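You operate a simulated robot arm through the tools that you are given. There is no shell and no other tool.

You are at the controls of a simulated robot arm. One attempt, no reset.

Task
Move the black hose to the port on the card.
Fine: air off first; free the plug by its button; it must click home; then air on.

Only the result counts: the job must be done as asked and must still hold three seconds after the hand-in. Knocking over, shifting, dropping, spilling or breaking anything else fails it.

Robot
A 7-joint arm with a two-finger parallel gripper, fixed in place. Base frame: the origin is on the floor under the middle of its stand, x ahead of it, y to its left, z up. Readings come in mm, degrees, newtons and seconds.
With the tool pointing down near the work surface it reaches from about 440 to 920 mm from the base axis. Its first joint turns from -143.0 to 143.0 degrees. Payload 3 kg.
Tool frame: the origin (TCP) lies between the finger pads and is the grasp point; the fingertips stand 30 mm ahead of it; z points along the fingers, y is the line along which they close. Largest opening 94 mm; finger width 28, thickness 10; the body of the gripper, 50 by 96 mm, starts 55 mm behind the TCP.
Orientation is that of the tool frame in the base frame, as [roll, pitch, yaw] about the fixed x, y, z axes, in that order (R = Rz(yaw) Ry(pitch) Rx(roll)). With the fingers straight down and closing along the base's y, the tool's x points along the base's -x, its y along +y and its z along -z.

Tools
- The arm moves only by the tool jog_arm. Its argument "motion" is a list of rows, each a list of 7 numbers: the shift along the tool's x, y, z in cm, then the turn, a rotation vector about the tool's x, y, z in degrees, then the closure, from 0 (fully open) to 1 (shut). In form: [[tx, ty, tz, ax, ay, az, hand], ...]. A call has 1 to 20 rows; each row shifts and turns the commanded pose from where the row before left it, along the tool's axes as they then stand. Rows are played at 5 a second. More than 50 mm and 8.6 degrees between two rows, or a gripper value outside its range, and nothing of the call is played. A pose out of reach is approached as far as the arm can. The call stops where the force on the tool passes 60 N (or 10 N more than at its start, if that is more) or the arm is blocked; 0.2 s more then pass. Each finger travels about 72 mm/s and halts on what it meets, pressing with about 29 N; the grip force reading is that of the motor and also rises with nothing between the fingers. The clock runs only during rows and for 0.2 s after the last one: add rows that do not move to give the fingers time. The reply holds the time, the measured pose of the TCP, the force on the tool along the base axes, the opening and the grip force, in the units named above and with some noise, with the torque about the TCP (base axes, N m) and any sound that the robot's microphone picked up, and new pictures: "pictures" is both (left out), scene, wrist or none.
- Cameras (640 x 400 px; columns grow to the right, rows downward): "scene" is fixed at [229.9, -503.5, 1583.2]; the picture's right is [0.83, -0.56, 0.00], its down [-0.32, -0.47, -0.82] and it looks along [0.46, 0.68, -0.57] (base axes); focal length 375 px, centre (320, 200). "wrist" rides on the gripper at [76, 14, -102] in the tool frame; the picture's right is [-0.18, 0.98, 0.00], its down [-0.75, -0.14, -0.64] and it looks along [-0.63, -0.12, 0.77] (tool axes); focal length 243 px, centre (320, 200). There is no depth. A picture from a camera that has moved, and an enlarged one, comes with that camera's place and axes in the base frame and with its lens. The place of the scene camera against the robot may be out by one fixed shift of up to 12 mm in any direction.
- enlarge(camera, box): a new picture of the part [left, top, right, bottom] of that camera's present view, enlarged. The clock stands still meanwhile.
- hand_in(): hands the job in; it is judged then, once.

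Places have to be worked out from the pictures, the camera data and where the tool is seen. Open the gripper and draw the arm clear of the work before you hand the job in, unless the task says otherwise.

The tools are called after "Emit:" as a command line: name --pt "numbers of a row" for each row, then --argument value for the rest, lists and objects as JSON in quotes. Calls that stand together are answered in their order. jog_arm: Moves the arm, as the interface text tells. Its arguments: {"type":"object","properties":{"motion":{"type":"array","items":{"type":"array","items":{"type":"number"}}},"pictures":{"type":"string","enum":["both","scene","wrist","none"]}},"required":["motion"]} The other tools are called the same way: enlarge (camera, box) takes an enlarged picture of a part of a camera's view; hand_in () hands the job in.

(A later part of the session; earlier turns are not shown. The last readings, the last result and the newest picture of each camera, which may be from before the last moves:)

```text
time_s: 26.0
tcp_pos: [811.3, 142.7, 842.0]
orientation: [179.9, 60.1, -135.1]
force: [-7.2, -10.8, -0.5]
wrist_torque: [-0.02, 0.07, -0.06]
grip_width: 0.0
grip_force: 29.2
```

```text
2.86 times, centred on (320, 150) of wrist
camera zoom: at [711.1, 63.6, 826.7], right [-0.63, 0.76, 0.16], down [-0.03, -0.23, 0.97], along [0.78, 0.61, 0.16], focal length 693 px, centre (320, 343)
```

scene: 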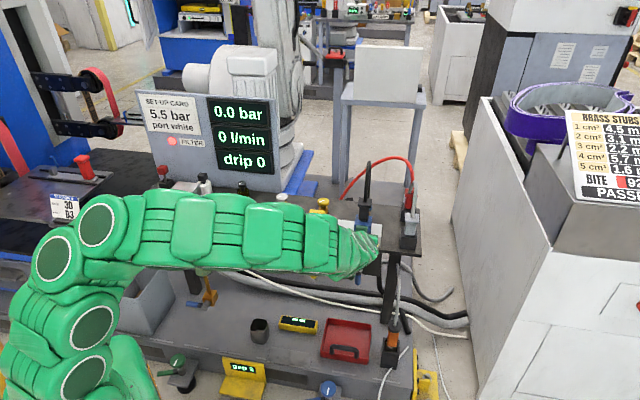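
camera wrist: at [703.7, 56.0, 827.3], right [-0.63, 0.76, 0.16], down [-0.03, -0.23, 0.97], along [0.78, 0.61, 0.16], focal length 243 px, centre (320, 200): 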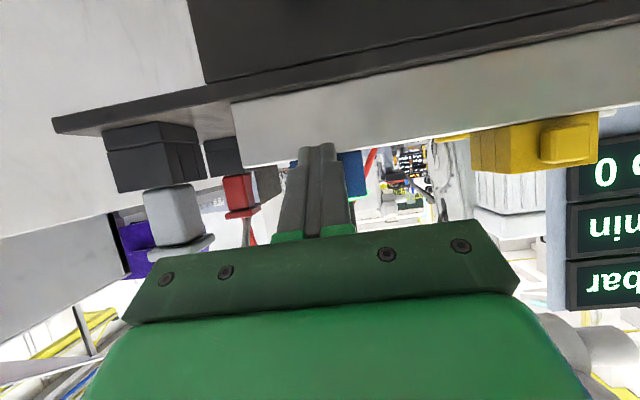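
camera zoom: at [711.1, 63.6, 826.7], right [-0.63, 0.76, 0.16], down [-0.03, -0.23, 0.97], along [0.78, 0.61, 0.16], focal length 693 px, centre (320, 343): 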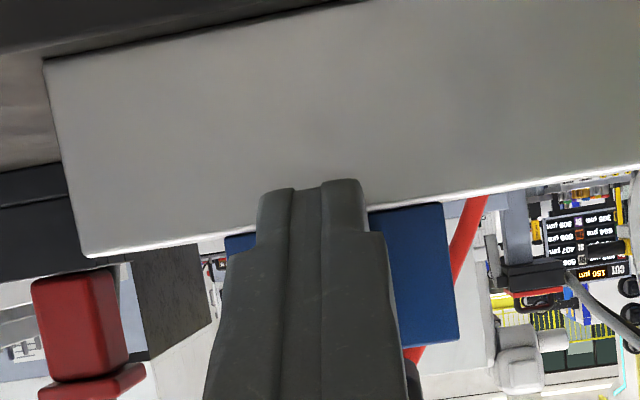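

Pressing the button put out the ring, and the plug has popped up a little with its stub showing. I'll back off and check that it stays free.

Emit:
jog_arm --pt "0.5 0 -0.866 0 0 0 1" --pt "1 0 -1.73 0 0 0 1" --pt "2 0 -3.46 0 0 0 1" --pt "2 0 -3.46 0 0 0 0.5" --pictures "both"

Emit:
enlarge --camera "scene" --box '[320, 150, 420, 260]'

Emit:
enlarge --camera "wrist" --box '[220, 80, 420, 240]'

```text
time_s: 27.0
tcp_pos: [733.6, 66.6, 842.1]
orientation: [179.8, 60.0, -135.0]
force: [0.4, -0.3, 0.7]
wrist_torque: [-0.01, 0.01, 0.02]
grip_width: 47.6
grip_force: 0.4
camera wrist: at [634.0, -13.4, 826.5], right [-0.63, 0.76, 0.16], down [-0.03, -0.23, 0.97], along [0.78, 0.61, 0.16], focal length 243 px, centre (320, 200)
```

scene: 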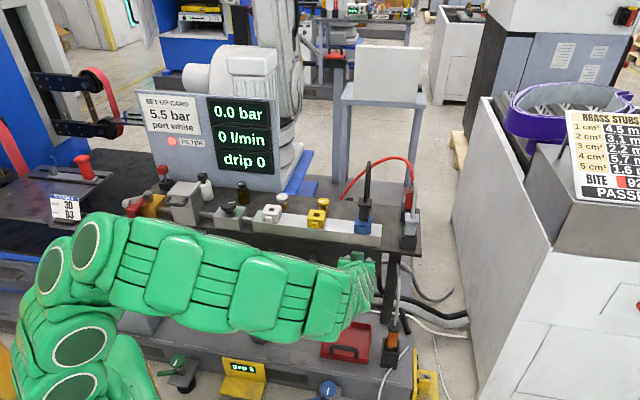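
wrist: 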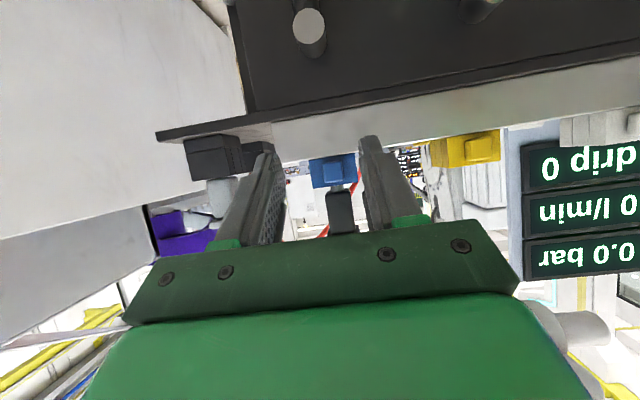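

```text
3.64 times, centred on (370, 205) of scene
camera zoom: at [229.9, -503.5, 1583.2], right [0.83, -0.56, 0.0], down [-0.32, -0.47, -0.82], along [0.46, 0.68, -0.57], focal length 1364 px, centre (138, 182)
```

zoom: 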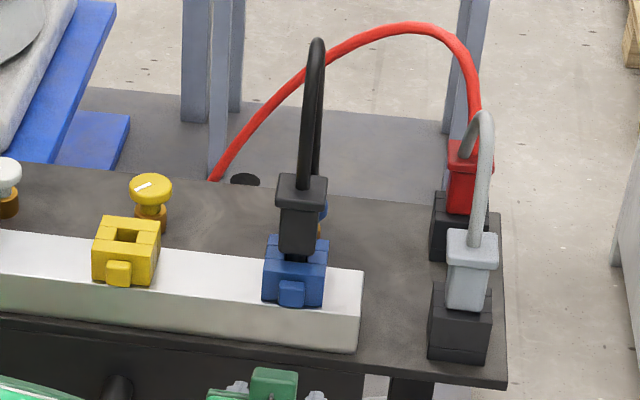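

```text
2.50 times, centred on (320, 160) of wrist
camera zoom: at [634.0, -13.4, 826.5], right [-0.63, 0.76, 0.16], down [-0.03, -0.23, 0.97], along [0.78, 0.61, 0.16], focal length 606 px, centre (320, 300)
```

zoom: 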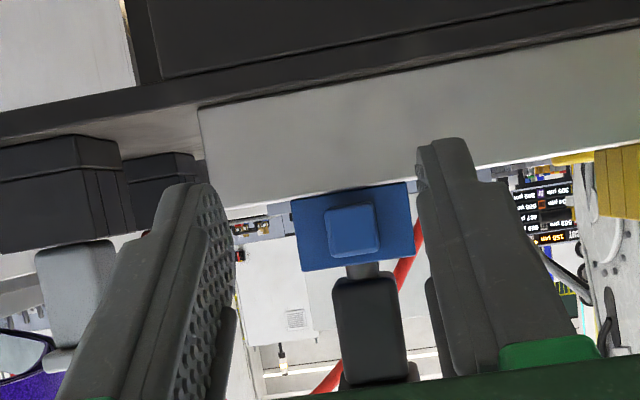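

The plug stays up about 9 mm with its body at z≈869–919, so it is free. I'll raise the tool to plug-body height, turn it horizontal and open the fingers for a side grip below the cap.

Emit:
jog_arm --pt "-2.3 0 -1.35 0 0 0 0.3" --pt "-2.3 0 -1.35 0 0 0 0.3" --pt "0 0 0 0 -7.5 0 0.3" --pt "0 0 0 0 -7.5 0 0.3" --pt "0 0 0 0 -7.5 0 0.3" --pt "0 0 0 0 -7.5 0 0.3" --pt "0 0 0 0 0 0 0.3" --pictures "both"

Emit:
enlarge --camera "wrist" --box '[220, 80, 420, 240]'

```text
time_s: 28.6
tcp_pos: [739.9, 61.4, 897.2]
orientation: [77.8, 89.8, 123.1]
force: [0.0, -0.2, 1.0]
wrist_torque: [-0.01, 0.02, -0.02]
grip_width: 65.9
grip_force: 0.2
out of reach, approached as far as the arm can: row 6
camera wrist: at [658.1, -1.4, 820.2], right [-0.7, 0.69, 0.19], down [-0.35, -0.56, 0.75], along [0.62, 0.46, 0.63], focal length 243 px, centre (320, 200)
```

scene: 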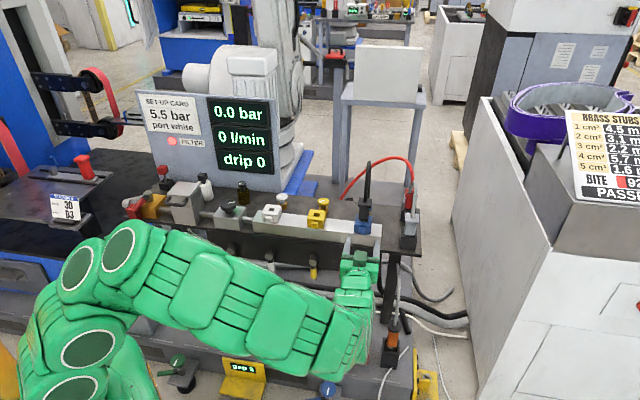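
wrist: 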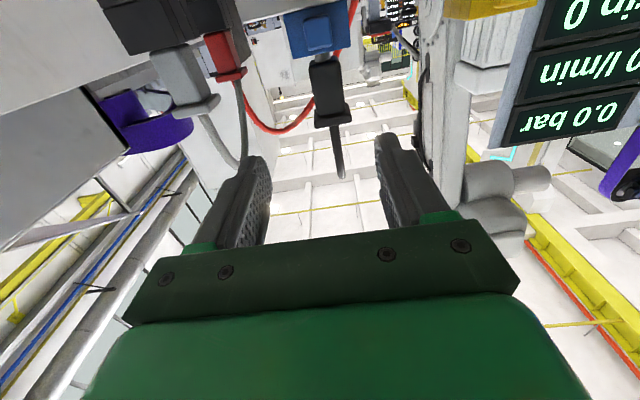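

```text
2.50 times, centred on (320, 160) of wrist
camera zoom: at [658.1, -1.4, 820.2], right [-0.7, 0.69, 0.19], down [-0.35, -0.56, 0.75], along [0.62, 0.46, 0.63], focal length 606 px, centre (320, 300)
```

zoom: 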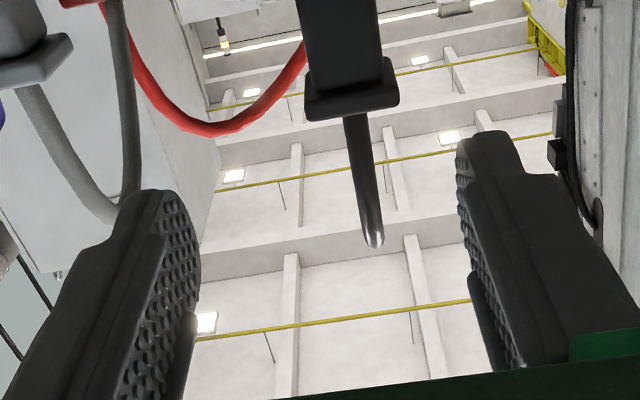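

Fully horizontal is at the edge of reach. I'll come back to about 10° below horizontal, which still clears the cap and the socket, and re-check the pose.

Emit:
jog_arm --pt "0 0 0 0 5 0 0.3" --pt "0 0 0 0 5 0 0.3" --pt "0 0 0 0 0 0 0.3" --pictures "wrist"

Emit:
enlarge --camera "wrist" --box '[240, 0, 400, 200]'

```text
time_s: 29.4
tcp_pos: [740.2, 62.1, 897.3]
orientation: [-180.0, 80.0, -135.0]
force: [-0.3, 0.4, 0.7]
wrist_torque: [0.0, -0.01, -0.01]
grip_width: 65.9
grip_force: 0.1
camera wrist: at [649.3, -9.2, 839.4], right [-0.67, 0.72, 0.18], down [-0.25, -0.45, 0.85], along [0.69, 0.53, 0.49], focal length 243 px, centre (320, 200)
```

wrist: 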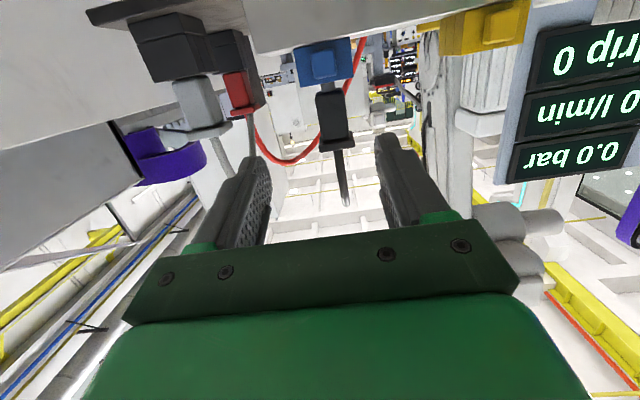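

```text
2.00 times, centred on (320, 100) of wrist
camera zoom: at [649.3, -9.2, 839.4], right [-0.67, 0.72, 0.18], down [-0.25, -0.45, 0.85], along [0.69, 0.53, 0.49], focal length 485 px, centre (320, 400)
```

zoom: 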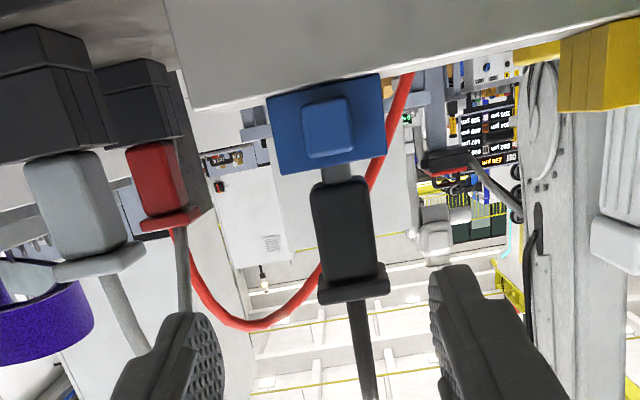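

The tool is 10° below horizontal at N=567, D=-479.5. The manifold spans N=709–771, so the plug centre is N≈740, D≈-471, and I'll shift laterally and advance partway before checking alignment.

Emit:
jog_arm --pt "-0.6 0.28 3.62 0 0 0 0.3" --pt "-0.6 0.28 3.62 0 0 0 0.3" --pt "-0.6 0.28 3.62 0 0 0 0.3" --pt "0 0 0 0 0 0 0.3" --pictures "both"

Emit:
enlarge --camera "scene" --box '[320, 150, 420, 260]'

```text
time_s: 30.4
tcp_pos: [810.1, 146.0, 896.0]
orientation: [179.9, 80.0, -135.1]
force: [-0.3, -0.2, 0.1]
wrist_torque: [0.02, -0.01, 0.01]
grip_width: 65.7
grip_force: 0.1
camera wrist: at [720.1, 74.5, 838.5], right [-0.67, 0.72, 0.18], down [-0.25, -0.45, 0.85], along [0.7, 0.53, 0.49], focal length 243 px, centre (320, 200)
```

scene: 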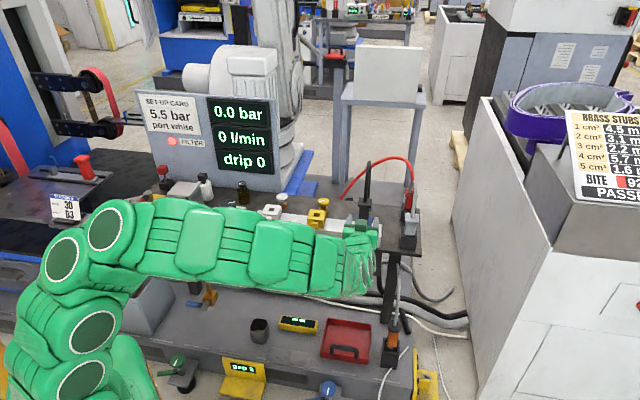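
wrist: 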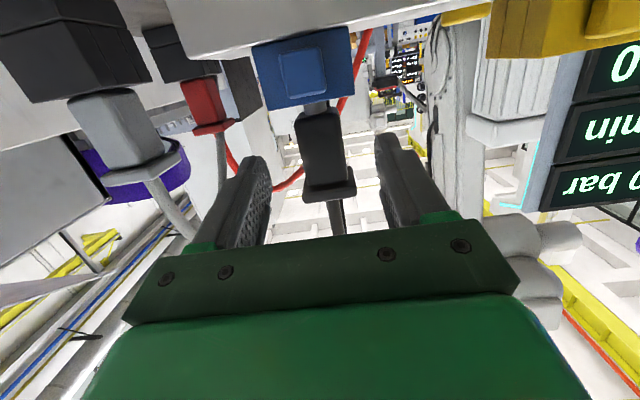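

```text
3.64 times, centred on (370, 205) of scene
camera zoom: at [229.9, -503.5, 1583.2], right [0.83, -0.56, 0.0], down [-0.32, -0.47, -0.82], along [0.46, 0.68, -0.57], focal length 1364 px, centre (138, 182)
```

zoom: 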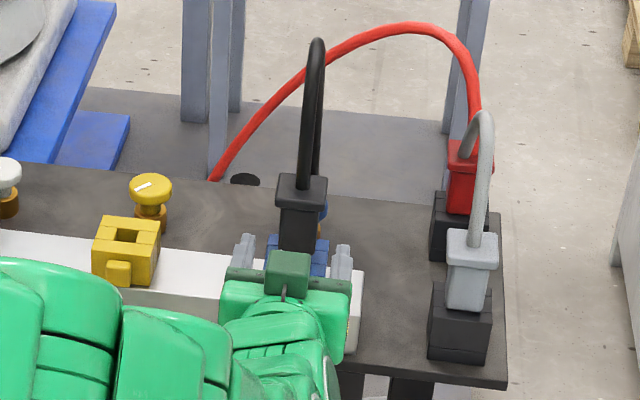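

Alignment looks good laterally, with the plug centred between the fingers. There's a green square near the gripper in the scene view that I want to identify before advancing.

Emit:
enlarge --camera "scene" --box '[335, 195, 395, 245]'

Emit:
enlarge --camera "wrist" --box '[230, 0, 430, 240]'

```text
8.00 times, centred on (365, 220) of scene
camera zoom: at [229.9, -503.5, 1583.2], right [0.83, -0.56, 0.0], down [-0.32, -0.47, -0.82], along [0.46, 0.68, -0.57], focal length 3000 px, centre (-40, 40)
```

zoom: 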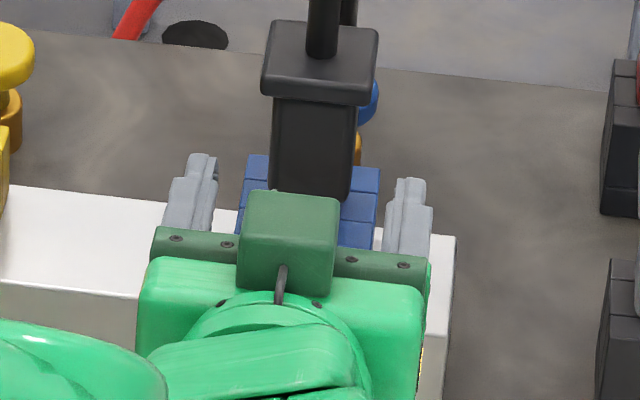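

```text
1.67 times, centred on (330, 120) of wrist
camera zoom: at [720.1, 74.5, 838.5], right [-0.67, 0.72, 0.18], down [-0.25, -0.45, 0.85], along [0.7, 0.53, 0.49], focal length 404 px, centre (303, 333)
```

zoom: 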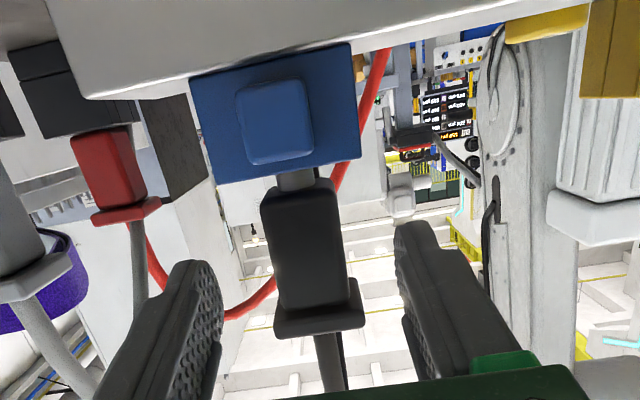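

There's a second box on the gripper's upper side; it will stay about 70 mm short of the hose, so it's clear. The plug body spans z≈867–919 with its centre at D≈-470, so I'll advance until the pads are around the body.

Emit:
jog_arm --pt "-0.33 0 2.04 0 0 0 0.3" --pt "-0.33 0 2.04 0 0 0 0.3" --pt "-0.33 0 2.04 0 0 0 0.3" --pt "0 0 0 0 0 0 0.3" --pictures "both"

Emit:
enlarge --camera "wrist" --box '[230, 0, 430, 240]'

Emit:
enlarge --camera "scene" --box '[335, 185, 395, 235]'

```text
time_s: 31.4
tcp_pos: [856.3, 190.7, 894.5]
orientation: [179.7, 80.0, -135.3]
force: [0.4, -0.6, -1.0]
wrist_torque: [0.01, 0.01, -0.02]
grip_width: 65.7
grip_force: 0.0
camera wrist: at [766.0, 119.4, 836.8], right [-0.67, 0.72, 0.18], down [-0.25, -0.46, 0.85], along [0.69, 0.53, 0.49], focal length 243 px, centre (320, 200)
```

scene: 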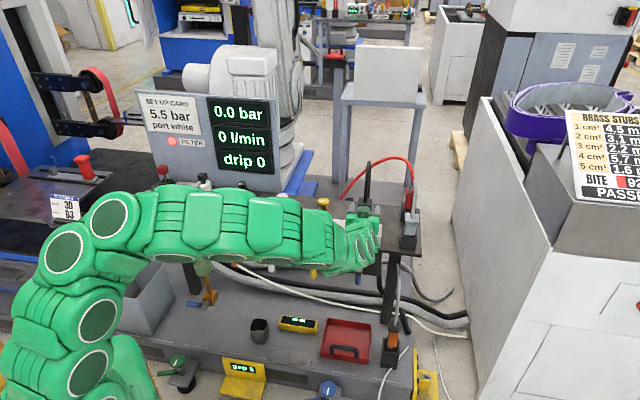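
wrist: 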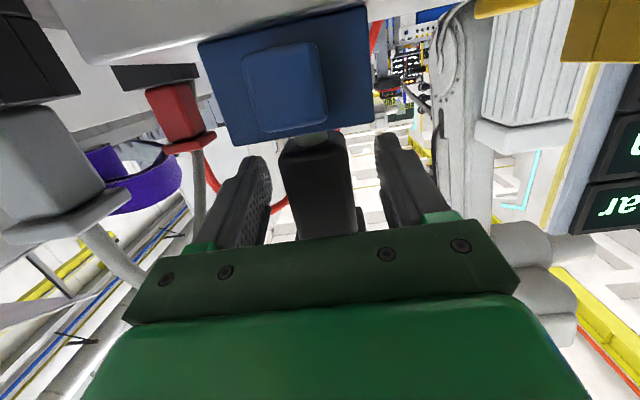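

```text
1.67 times, centred on (330, 120) of wrist
camera zoom: at [766.0, 119.4, 836.8], right [-0.67, 0.72, 0.18], down [-0.25, -0.46, 0.85], along [0.69, 0.53, 0.49], focal length 404 px, centre (303, 333)
```

zoom: 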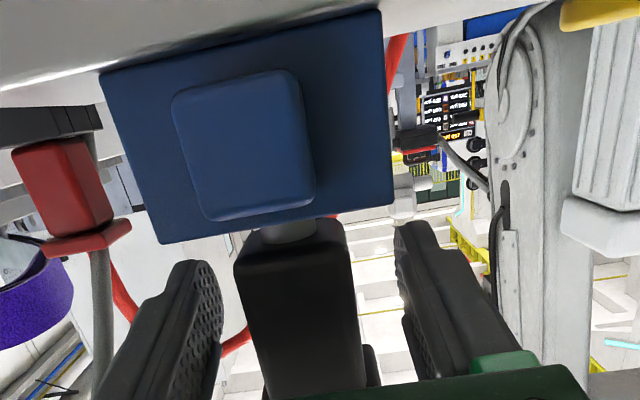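

```text
8.00 times, centred on (365, 210) of scene
camera zoom: at [229.9, -503.5, 1583.2], right [0.83, -0.56, 0.0], down [-0.32, -0.47, -0.82], along [0.46, 0.68, -0.57], focal length 3000 px, centre (-40, 120)
```

zoom: 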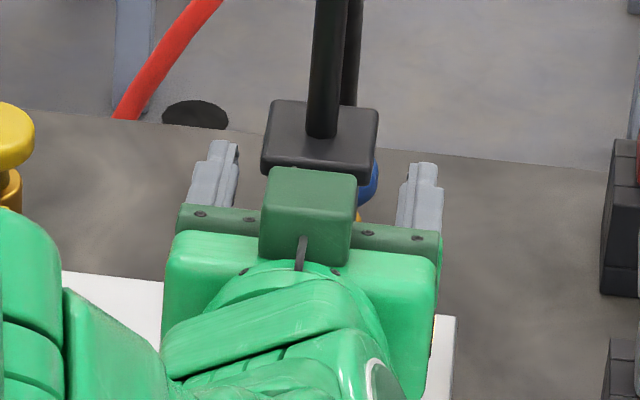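

The TCP sits at N=740, D=-470.6, z=894.5, which is the centre of the plug body. I'll close the fingers on it.

Emit:
jog_arm --pt "0 0 0 0 0 0 0.5" --pt "0 0 0 0 0 0 0.8" --pt "0 0 0 0 0 0 1" --pt "0 0 0 0 0 0 1" --pt "0 0 0 0 0 0 1" --pictures "both"

```text
time_s: 32.6
tcp_pos: [855.8, 190.2, 894.9]
orientation: [180.0, 80.0, -134.9]
force: [0.2, -0.2, 0.5]
wrist_torque: [-0.02, -0.01, -0.03]
grip_width: 36.0
grip_force: 28.9
camera wrist: at [766.0, 118.9, 837.0], right [-0.67, 0.72, 0.18], down [-0.25, -0.45, 0.85], along [0.69, 0.53, 0.49], focal length 243 px, centre (320, 200)
```

scene: 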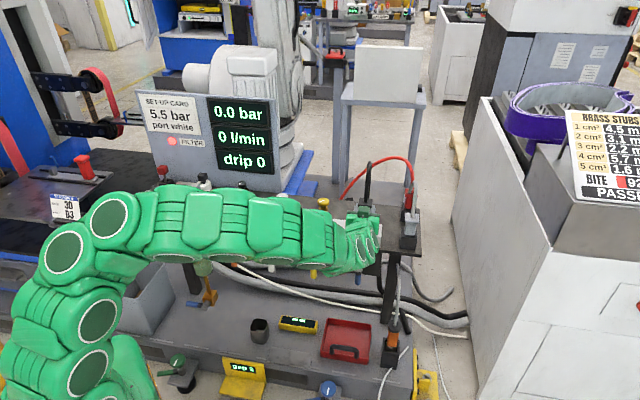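
wrist: 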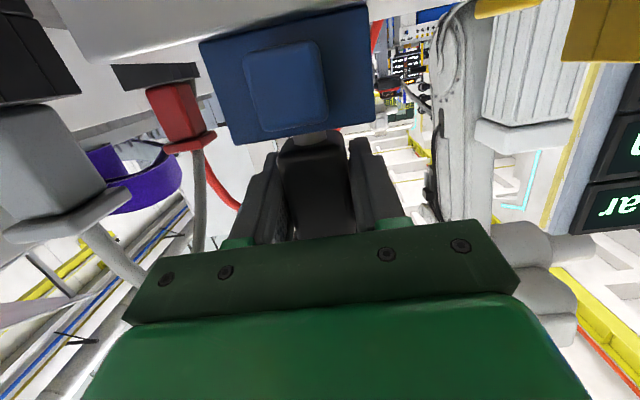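

I have a grip at 36 mm width, with forces near zero. I'll lift straight up in steps, watching force.

Emit:
jog_arm --pt "-0.49 0 -0.087 0 0 0 1" --pt "-0.49 0 -0.087 0 0 0 1" --pt "-0.985 0 -0.174 0 0 0 1" --pt "0 0 0 0 0 0 1" --pictures "both"

Emit:
enlarge --camera "scene" --box '[320, 140, 420, 250]'

```text
time_s: 33.6
tcp_pos: [855.4, 189.0, 914.0]
orientation: [-179.8, 80.0, -134.9]
force: [1.0, 0.2, -1.7]
wrist_torque: [0.02, -0.02, -0.01]
grip_width: 35.6
grip_force: 28.8
camera wrist: at [765.6, 118.1, 856.1], right [-0.67, 0.72, 0.18], down [-0.26, -0.45, 0.85], along [0.69, 0.53, 0.49], focal length 243 px, centre (320, 200)
```

scene: 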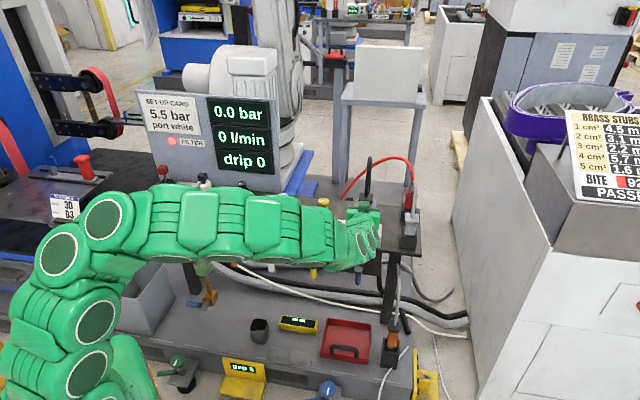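
wrist: 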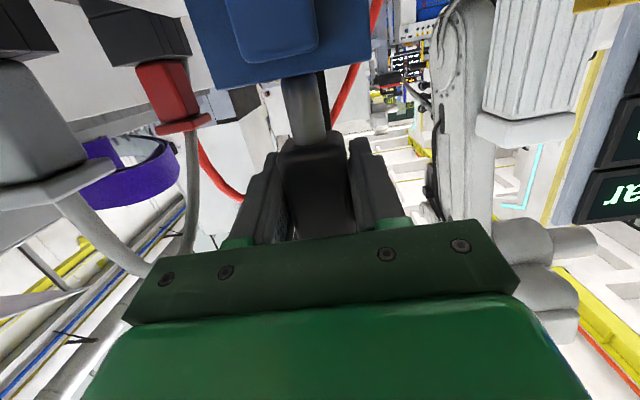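

```text
3.64 times, centred on (370, 195) of scene
camera zoom: at [229.9, -503.5, 1583.2], right [0.83, -0.56, 0.0], down [-0.32, -0.47, -0.82], along [0.46, 0.68, -0.57], focal length 1364 px, centre (138, 218)
```

zoom: 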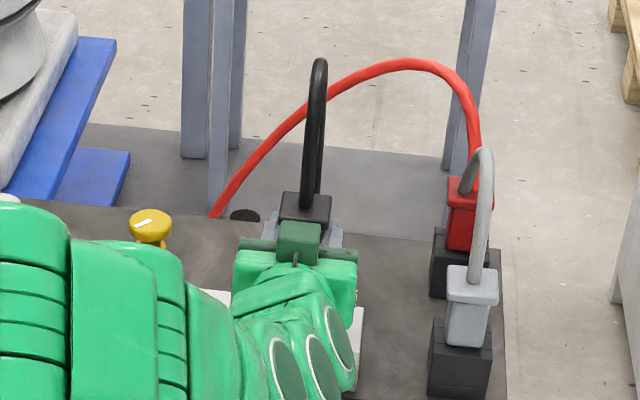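

The plug is rising freely with the gripper. I'll lift further until its stub clears the socket.

Emit:
jog_arm --pt "-1.5 0 -0.26 0 0 0 1" --pt "-1.5 0 -0.26 0 0 0 1" --pt "-1.5 0 -0.26 0 0 0 1" --pt "0 0 0 0 0 0 1" --pictures "both"

Emit:
enlarge --camera "wrist" --box '[200, 0, 440, 240]'

```text
time_s: 34.6
tcp_pos: [855.2, 189.9, 960.8]
orientation: [-179.9, 80.0, -134.9]
force: [-0.3, -0.8, -1.2]
wrist_torque: [0.0, -0.03, 0.03]
grip_width: 36.0
grip_force: 29.1
camera wrist: at [764.9, 118.1, 902.7], right [-0.67, 0.72, 0.18], down [-0.25, -0.45, 0.85], along [0.69, 0.53, 0.49], focal length 243 px, centre (320, 200)
```

scene: 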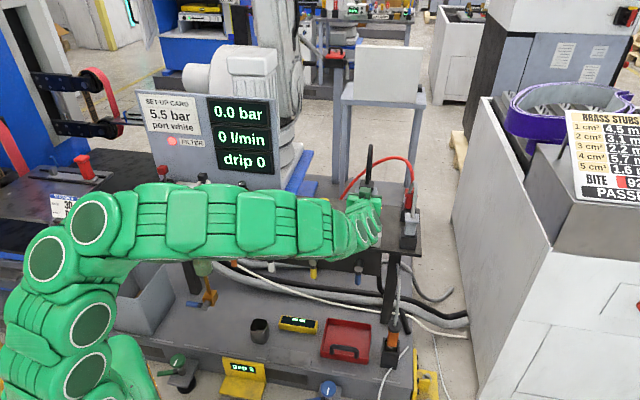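
wrist: 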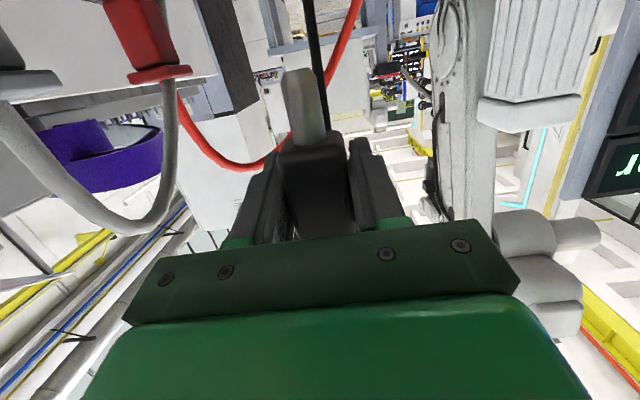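

```text
1.67 times, centred on (320, 120) of wrist
camera zoom: at [764.9, 118.1, 902.7], right [-0.67, 0.72, 0.18], down [-0.25, -0.45, 0.85], along [0.69, 0.53, 0.49], focal length 404 px, centre (320, 333)
```

zoom: 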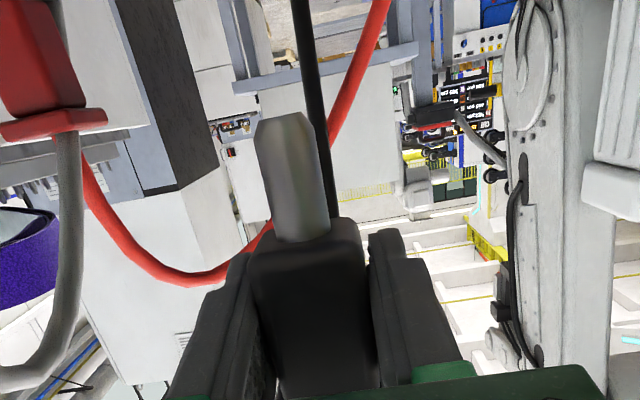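

The stub is fully out and hangs about 55 mm below the TCP, at z≈905. I'll carry the plug along the bench towards the white port (N≈738, D≈-176) at this height, stopping partway to check the hose.

Emit:
jog_arm --pt "0 3 0 0 0 0 1" --pt "0 4 0 0 0 0 1" --pt "0 4 0 0 0 0 1" --pt "0 4 0 0 0 0 1" --pt "0 0 0 0 0 0 1" --pictures "both"

```text
time_s: 35.8
tcp_pos: [803.7, 280.6, 963.2]
orientation: [177.7, 79.8, -136.5]
force: [0.2, -0.1, -1.3]
wrist_torque: [-0.02, 0.02, -0.02]
grip_width: 36.0
grip_force: 28.9
out of reach, approached as far as the arm can: row 3, 4
camera wrist: at [713.9, 209.0, 905.7], right [-0.68, 0.71, 0.19], down [-0.24, -0.46, 0.85], along [0.69, 0.54, 0.48], focal length 243 px, centre (320, 200)
```

scene: 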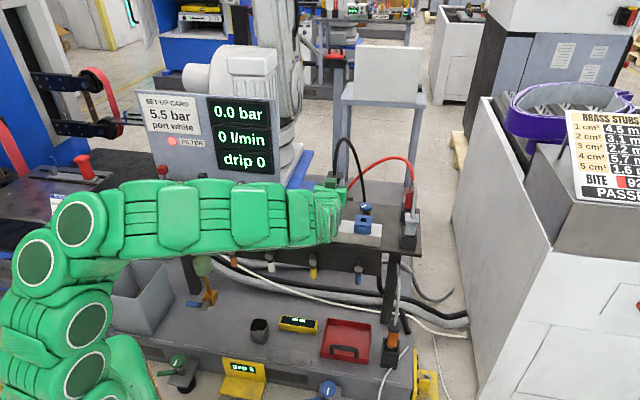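
wrist: 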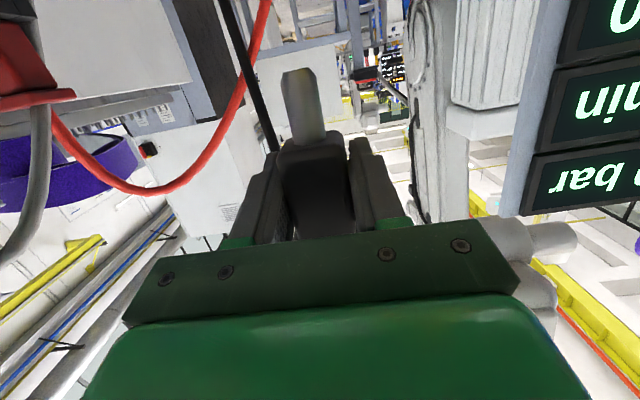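

Holding the plug this nearly horizontal is out of reach nearer the base, so the white port needs a steeper grip. I'll take the plug back over the blue port, square up, set it loosely back in, and regrip it at a more vertical angle.

Emit:
jog_arm --pt "0.22 -3.36 -0.87 0.82 -0.2 -0.26 1" --pt "0.22 -3.36 -0.87 0 0 0 1" --pt "0.22 -3.36 -0.87 0 0 0 1" --pt "0 0 0 0 0 0 1" --pictures "both"

```text
time_s: 36.8
tcp_pos: [854.8, 194.0, 961.9]
orientation: [-177.6, 80.2, -133.5]
force: [-0.2, 0.2, -0.6]
wrist_torque: [-0.01, 0.01, -0.02]
grip_width: 35.6
grip_force: 28.7
camera wrist: at [764.1, 123.2, 904.1], right [-0.66, 0.73, 0.17], down [-0.27, -0.45, 0.85], along [0.7, 0.52, 0.49], focal length 243 px, centre (320, 200)
```

scene: 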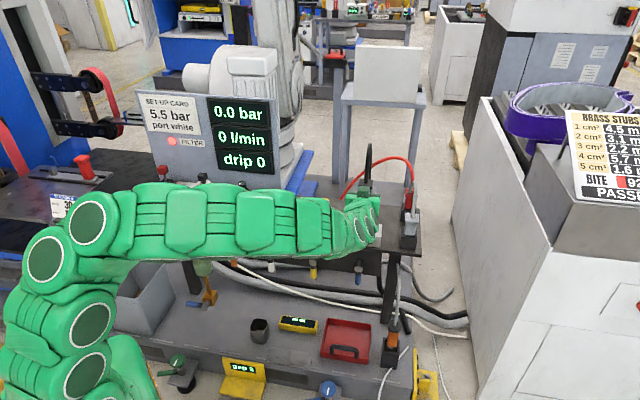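
wrist: 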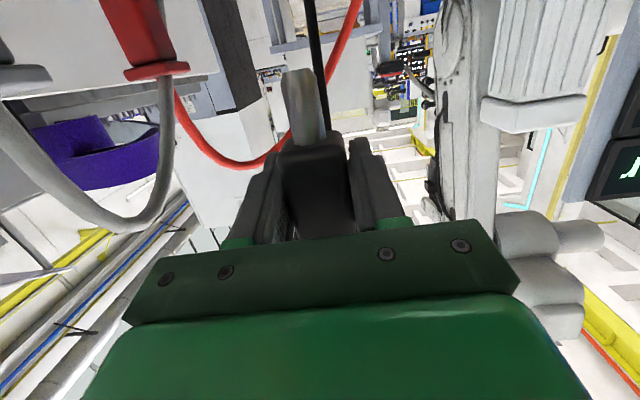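

The orientation command had actually been kept, so my correction over-rotated slightly; I'll undo it and re-centre over the blue socket.

Emit:
jog_arm --pt "0.035 -0.33 -0.2 -0.82 0.2 0.26 1" --pt "0 0 0 0 0 0 1" --pt "0 0 0 0 0 0 1" --pictures "wrist"

```text
time_s: 37.6
tcp_pos: [855.6, 190.0, 961.7]
orientation: [-180.0, 80.0, -135.0]
force: [0.5, 0.3, -1.7]
wrist_torque: [0.01, 0.02, 0.01]
grip_width: 35.8
grip_force: 29.2
camera wrist: at [764.9, 118.6, 904.7], right [-0.67, 0.72, 0.18], down [-0.25, -0.45, 0.85], along [0.69, 0.53, 0.49], focal length 243 px, centre (320, 200)
```

wrist: 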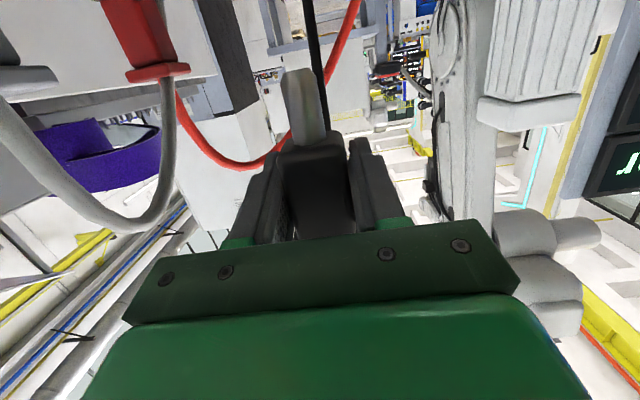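

The pose now matches the lift pose over the blue socket. I'll lower until the stub tip is about at the socket mouth and compare with the earlier picture.

Emit:
jog_arm --pt "1.48 0 0.26 0 0 0 1" --pt "1.48 0 0.26 0 0 0 1" --pt "1.28 0 0.225 0 0 0 1" --pt "0 0 0 0 0 0 1" --pictures "wrist"

```text
time_s: 38.6
tcp_pos: [854.8, 189.7, 920.3]
orientation: [-180.0, 80.0, -135.0]
force: [-0.4, 0.4, -1.4]
wrist_torque: [-0.02, 0.01, 0.01]
grip_width: 36.0
grip_force: 29.3
camera wrist: at [765.1, 118.7, 862.9], right [-0.67, 0.72, 0.18], down [-0.25, -0.45, 0.85], along [0.69, 0.53, 0.49], focal length 243 px, centre (320, 200)
```

wrist: 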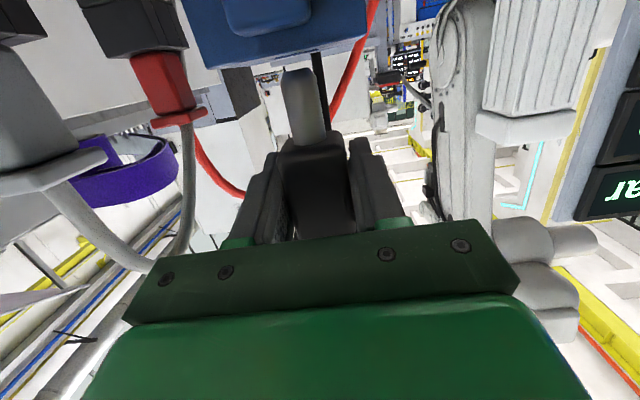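

The tip is just above the socket mouth and aligned as before. I'll lower it gently into the socket to the loose resting height.

Emit:
jog_arm --pt "0.59 0 0.104 0 0 0 1" --pt "0.59 0 0.104 0 0 0 1" --pt "0.59 0 0.104 0 0 0 1" --pt "0.59 0 0.104 0 0 0 1" --pt "0 0 0 0 0 0 1" --pictures "both"

```text
time_s: 39.8
tcp_pos: [854.8, 188.3, 896.6]
orientation: [179.9, 80.0, -135.0]
force: [10.3, 13.6, 2.1]
wrist_torque: [0.51, -0.36, -0.01]
grip_width: 35.8
grip_force: 29.0
camera wrist: at [764.2, 117.1, 838.6], right [-0.67, 0.72, 0.18], down [-0.25, -0.45, 0.85], along [0.69, 0.53, 0.49], focal length 243 px, centre (320, 200)
```

scene: 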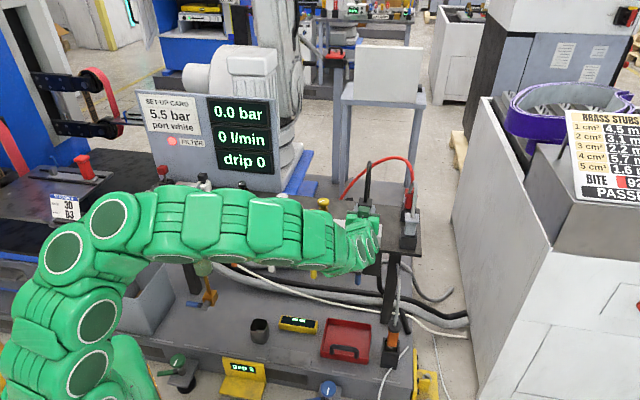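
wrist: 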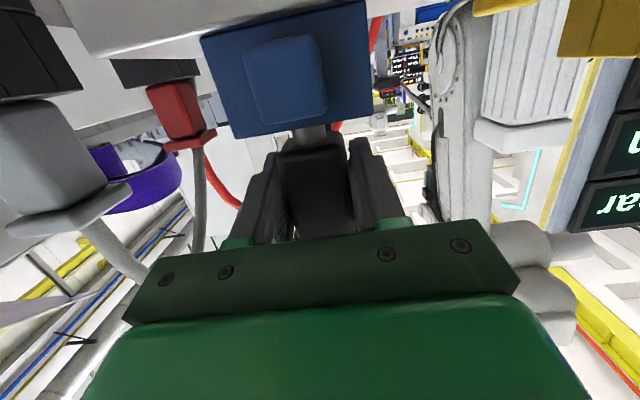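

The stub is back in the blue socket at resting height, with only a mild side load. I'll open the fingers and back straight out.

Emit:
jog_arm --pt "0 0 0 0 0 0 0.4" --pt "0 0 0 0 0 0 0.3" --pt "0 0 0 0 0 0 0.3" --pt "0.35 0 -2.0 0 0 0 0.3" --pt "0.7 0 -3.94 0 0 0 0.3" --pt "0.7 0 -3.94 0 0 0 0.3" --pt "0 0 0 0 0 0 0.3" --pictures "both"

Emit:
enlarge --camera "scene" --box '[320, 140, 420, 250]'

```text
time_s: 41.4
tcp_pos: [782.9, 117.7, 897.6]
orientation: [-179.8, 80.0, -134.9]
force: [-0.1, 0.0, -1.0]
wrist_torque: [0.0, -0.01, 0.0]
grip_width: 66.1
grip_force: 0.0
camera wrist: at [693.6, 46.7, 841.6], right [-0.67, 0.72, 0.18], down [-0.26, -0.45, 0.85], along [0.69, 0.53, 0.49], focal length 243 px, centre (320, 200)
```

scene: 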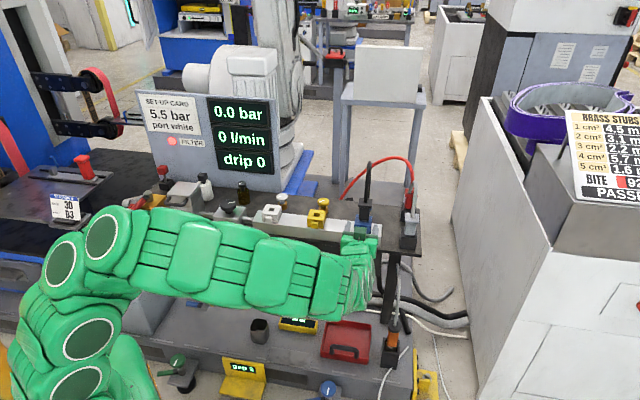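
wrist: 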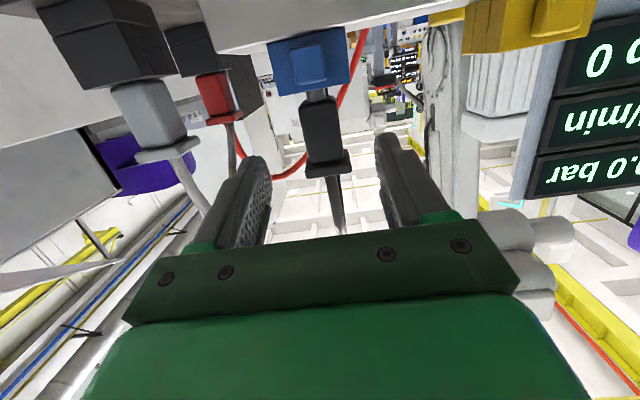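

```text
3.64 times, centred on (370, 195) of scene
camera zoom: at [229.9, -503.5, 1583.2], right [0.83, -0.56, 0.0], down [-0.32, -0.47, -0.82], along [0.46, 0.68, -0.57], focal length 1364 px, centre (138, 218)
```

zoom: 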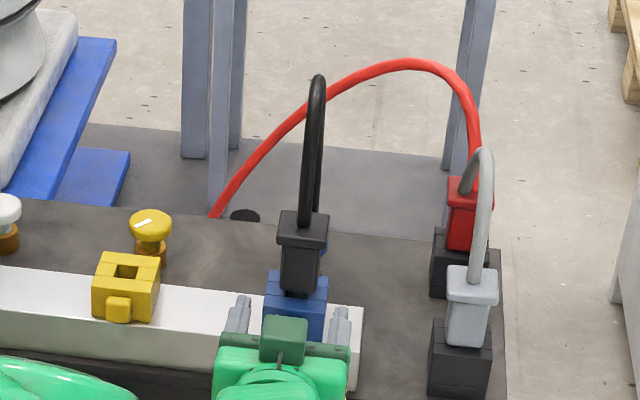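

The plug stays loosely in the blue socket. With an empty gripper I'll now rehearse at the white port: come to a 60° tilt, raise, and slide along the bench to it, to check reach and locate the hole.

Emit:
jog_arm --pt "0 0 0 0 6.67 0 0.3" --pt "0 0 0 0 6.67 0 0.3" --pt "0 0 0 0 6.66 0 0.3" --pt "-3.8 0 -2.2 0 0 0 0.3" --pt "-3.8 0 -2.2 0 0 0 0.3" --pt "0 4.2 0 0 0 0 0.3" --pt "0 4.2 0 0 0 0 0.3" --pt "0 4.2 0 0 0 0 0.3" --pt "0 4.2 0 0 0 0 0.3" --pt "0 4.2 0 0 0 0 0.3" --pt "0 4.2 0 0 0 0 0.3" --pt "0 4.2 0 0 0 0 0.3" --pt "0 0 0 0 0 0 0.3" --pictures "both"

```text
time_s: 44.2
tcp_pos: [574.2, 324.3, 986.1]
orientation: [-180.0, 60.1, -135.0]
force: [-0.6, 0.0, -1.2]
wrist_torque: [-0.02, 0.02, -0.02]
grip_width: 65.8
grip_force: 0.0
camera wrist: at [474.0, 243.6, 969.8], right [-0.63, 0.76, 0.16], down [-0.03, -0.23, 0.97], along [0.78, 0.61, 0.16], focal length 243 px, centre (320, 200)
```

scene: 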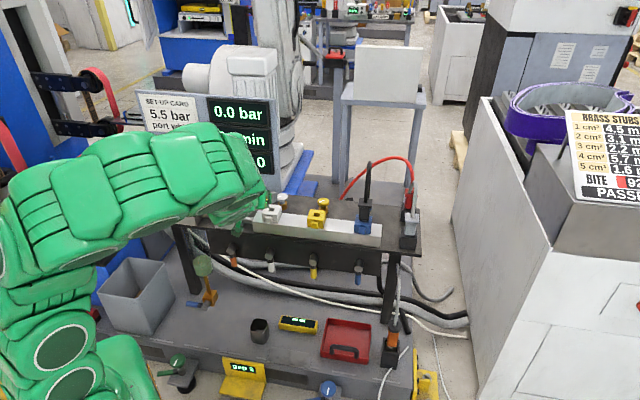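
wrist: 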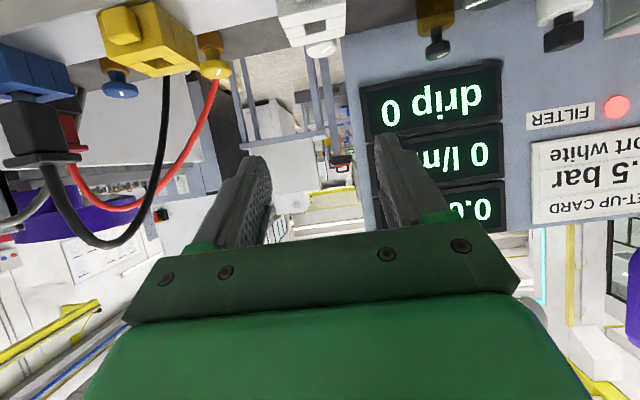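

The 60° tilt is reachable here. I'll tilt down to about 15° from vertical for a good look at the white port's hole from above.

Emit:
jog_arm --pt "0 0 0 0 7.5 0 0.3" --pt "0 0 0 0 7.5 0 0.3" --pt "0 0 0 0 7.5 0 0.3" --pt "0 0 0 0 7.5 0 0.3" --pt "0 0 0 0 7.5 0 0.3" --pt "0 0 0 0 7.5 0 0.3" --pt "0 0 0 0 0 0 0.3" --pt "0 0 0 0 0 0 0.3" --pictures "wrist"

Emit:
enlarge --camera "wrist" --box '[260, 80, 400, 220]'

```text
time_s: 46.0
tcp_pos: [574.1, 325.4, 986.3]
orientation: [180.0, 14.9, -135.0]
force: [-0.4, 0.1, 0.3]
wrist_torque: [-0.02, 0.0, -0.01]
grip_width: 65.5
grip_force: 0.2
camera wrist: at [494.4, 263.8, 1065.0], right [-0.57, 0.82, 0.05], down [0.5, 0.3, 0.82], along [0.65, 0.49, -0.58], focal length 243 px, centre (320, 200)
```

wrist: 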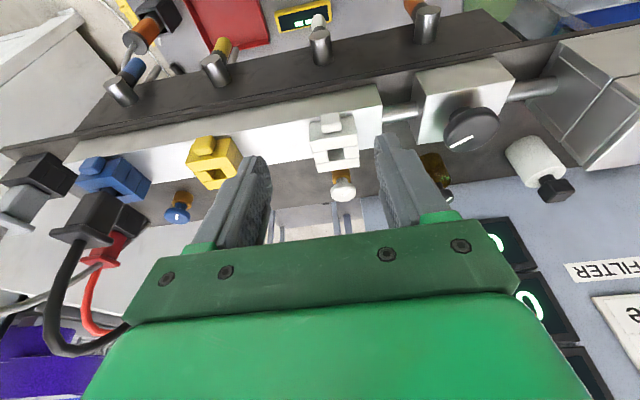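

```text
2.86 times, centred on (330, 150) of wrist
camera zoom: at [494.4, 263.8, 1065.0], right [-0.57, 0.82, 0.05], down [0.5, 0.3, 0.82], along [0.65, 0.49, -0.58], focal length 693 px, centre (291, 343)
```

zoom: 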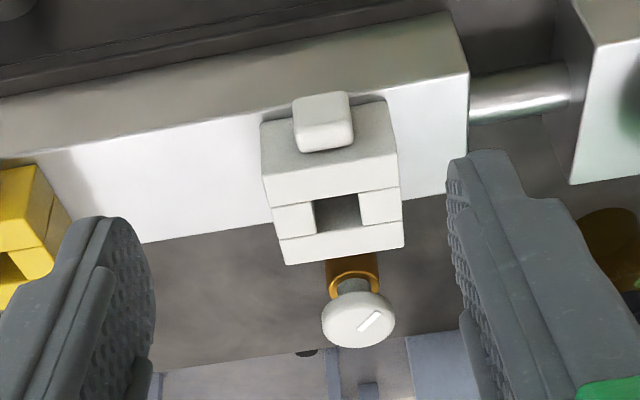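

The white hole's centre comes out at N≈739.4, D≈-170.3, almost exactly 300 mm from where I gripped the plug (D=-470.6). I'll rehearse the insertion pose at 60° tilt with the empty open gripper to confirm it is reachable.

Emit:
jog_arm --pt "0 0 0 0 -7.5 0 0.3" --pt "0 0 0 0 -7.5 0 0.3" --pt "0 0 0 0 -7.5 0 0.3" --pt "0 0 0 0 -7.5 0 0.3" --pt "0 0 0 0 -7.5 0 0.3" --pt "0 0 0 0 -7.5 0 0.3" --pt "-1.73 0.18 3.0 0 0 0 0.3" --pt "-1.73 0.18 3.0 0 0 0 0.3" --pt "-1.73 0.18 3.0 0 0 0 0.3" --pt "0 0 0 0 0 0 0.3" --pictures "both"

```text
time_s: 48.2
tcp_pos: [646.1, 402.4, 986.4]
orientation: [180.0, 60.0, -135.0]
force: [0.4, 0.6, -0.6]
wrist_torque: [0.0, 0.03, 0.02]
grip_width: 65.9
grip_force: 0.0
camera wrist: at [547.0, 322.0, 971.2], right [-0.63, 0.76, 0.16], down [-0.03, -0.23, 0.97], along [0.78, 0.61, 0.16], focal length 243 px, centre (320, 200)
```

scene: 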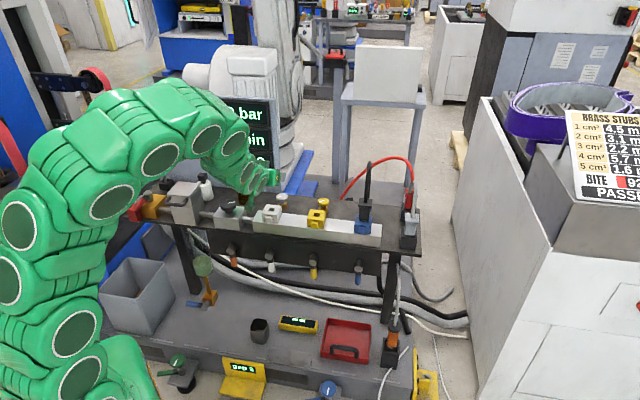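
wrist: 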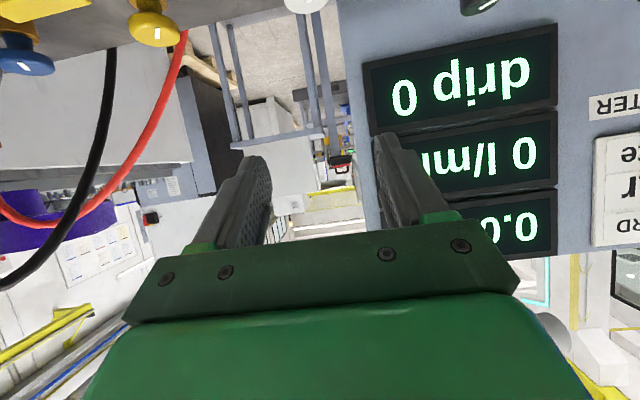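

That's reachable. I'll lower by 70 mm to the latched-height pose to test it too.

Emit:
jog_arm --pt "3.03 0 1.75 0 0 0 0.3" --pt "3.03 0 1.75 0 0 0 0.3" --pt "0 0 0 0 0 0 0.3" --pt "0 0 0 0 0 0 0.3" --pictures "both"

Emit:
enlarge --camera "wrist" --box '[220, 0, 420, 200]'

Emit:
enlarge --camera "scene" --box '[230, 170, 330, 250]'

```text
time_s: 49.2
tcp_pos: [644.6, 401.9, 915.9]
orientation: [180.0, 60.0, -135.0]
force: [-0.3, 0.4, 0.4]
wrist_torque: [0.01, -0.01, -0.03]
grip_width: 66.1
grip_force: 0.2
camera wrist: at [545.1, 321.5, 900.0], right [-0.63, 0.76, 0.16], down [-0.03, -0.23, 0.97], along [0.78, 0.61, 0.16], focal length 243 px, centre (320, 200)
```

scene: 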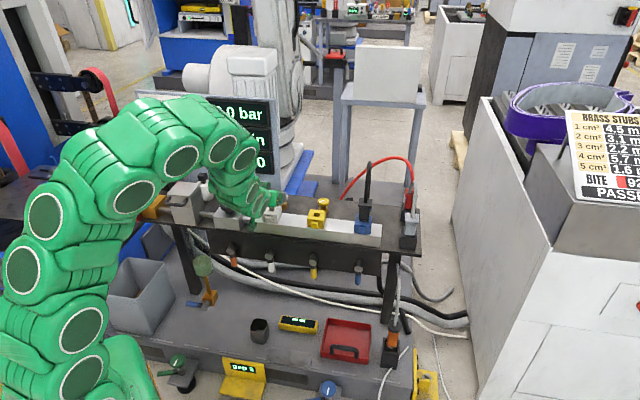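
wrist: 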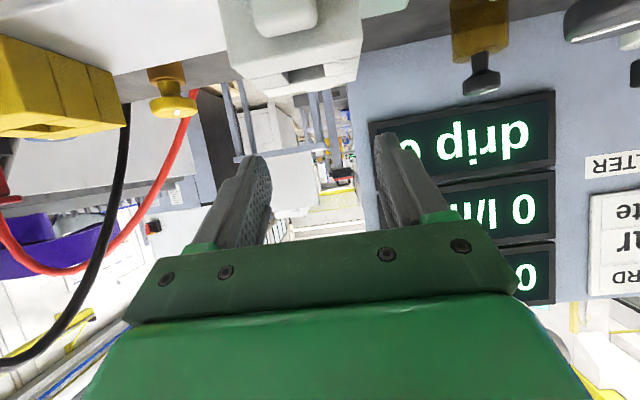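

```text
2.00 times, centred on (320, 100) of wrist
camera zoom: at [545.1, 321.5, 900.0], right [-0.63, 0.76, 0.16], down [-0.03, -0.23, 0.97], along [0.78, 0.61, 0.16], focal length 485 px, centre (320, 400)
```

zoom: 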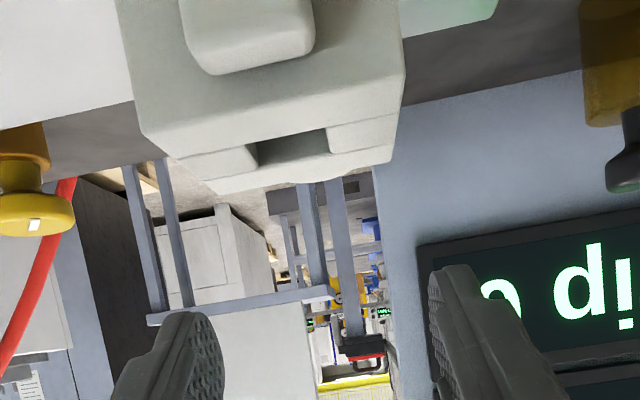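

```text
5.00 times, centred on (280, 210) of scene
camera zoom: at [229.9, -503.5, 1583.2], right [0.83, -0.56, 0.0], down [-0.32, -0.47, -0.82], along [0.46, 0.68, -0.57], focal length 1875 px, centre (520, 150)
```

zoom: 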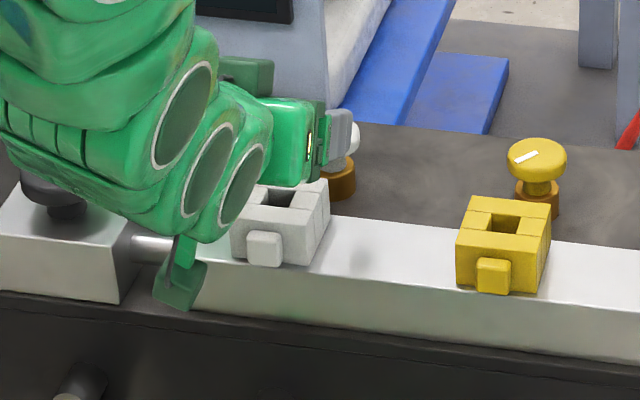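

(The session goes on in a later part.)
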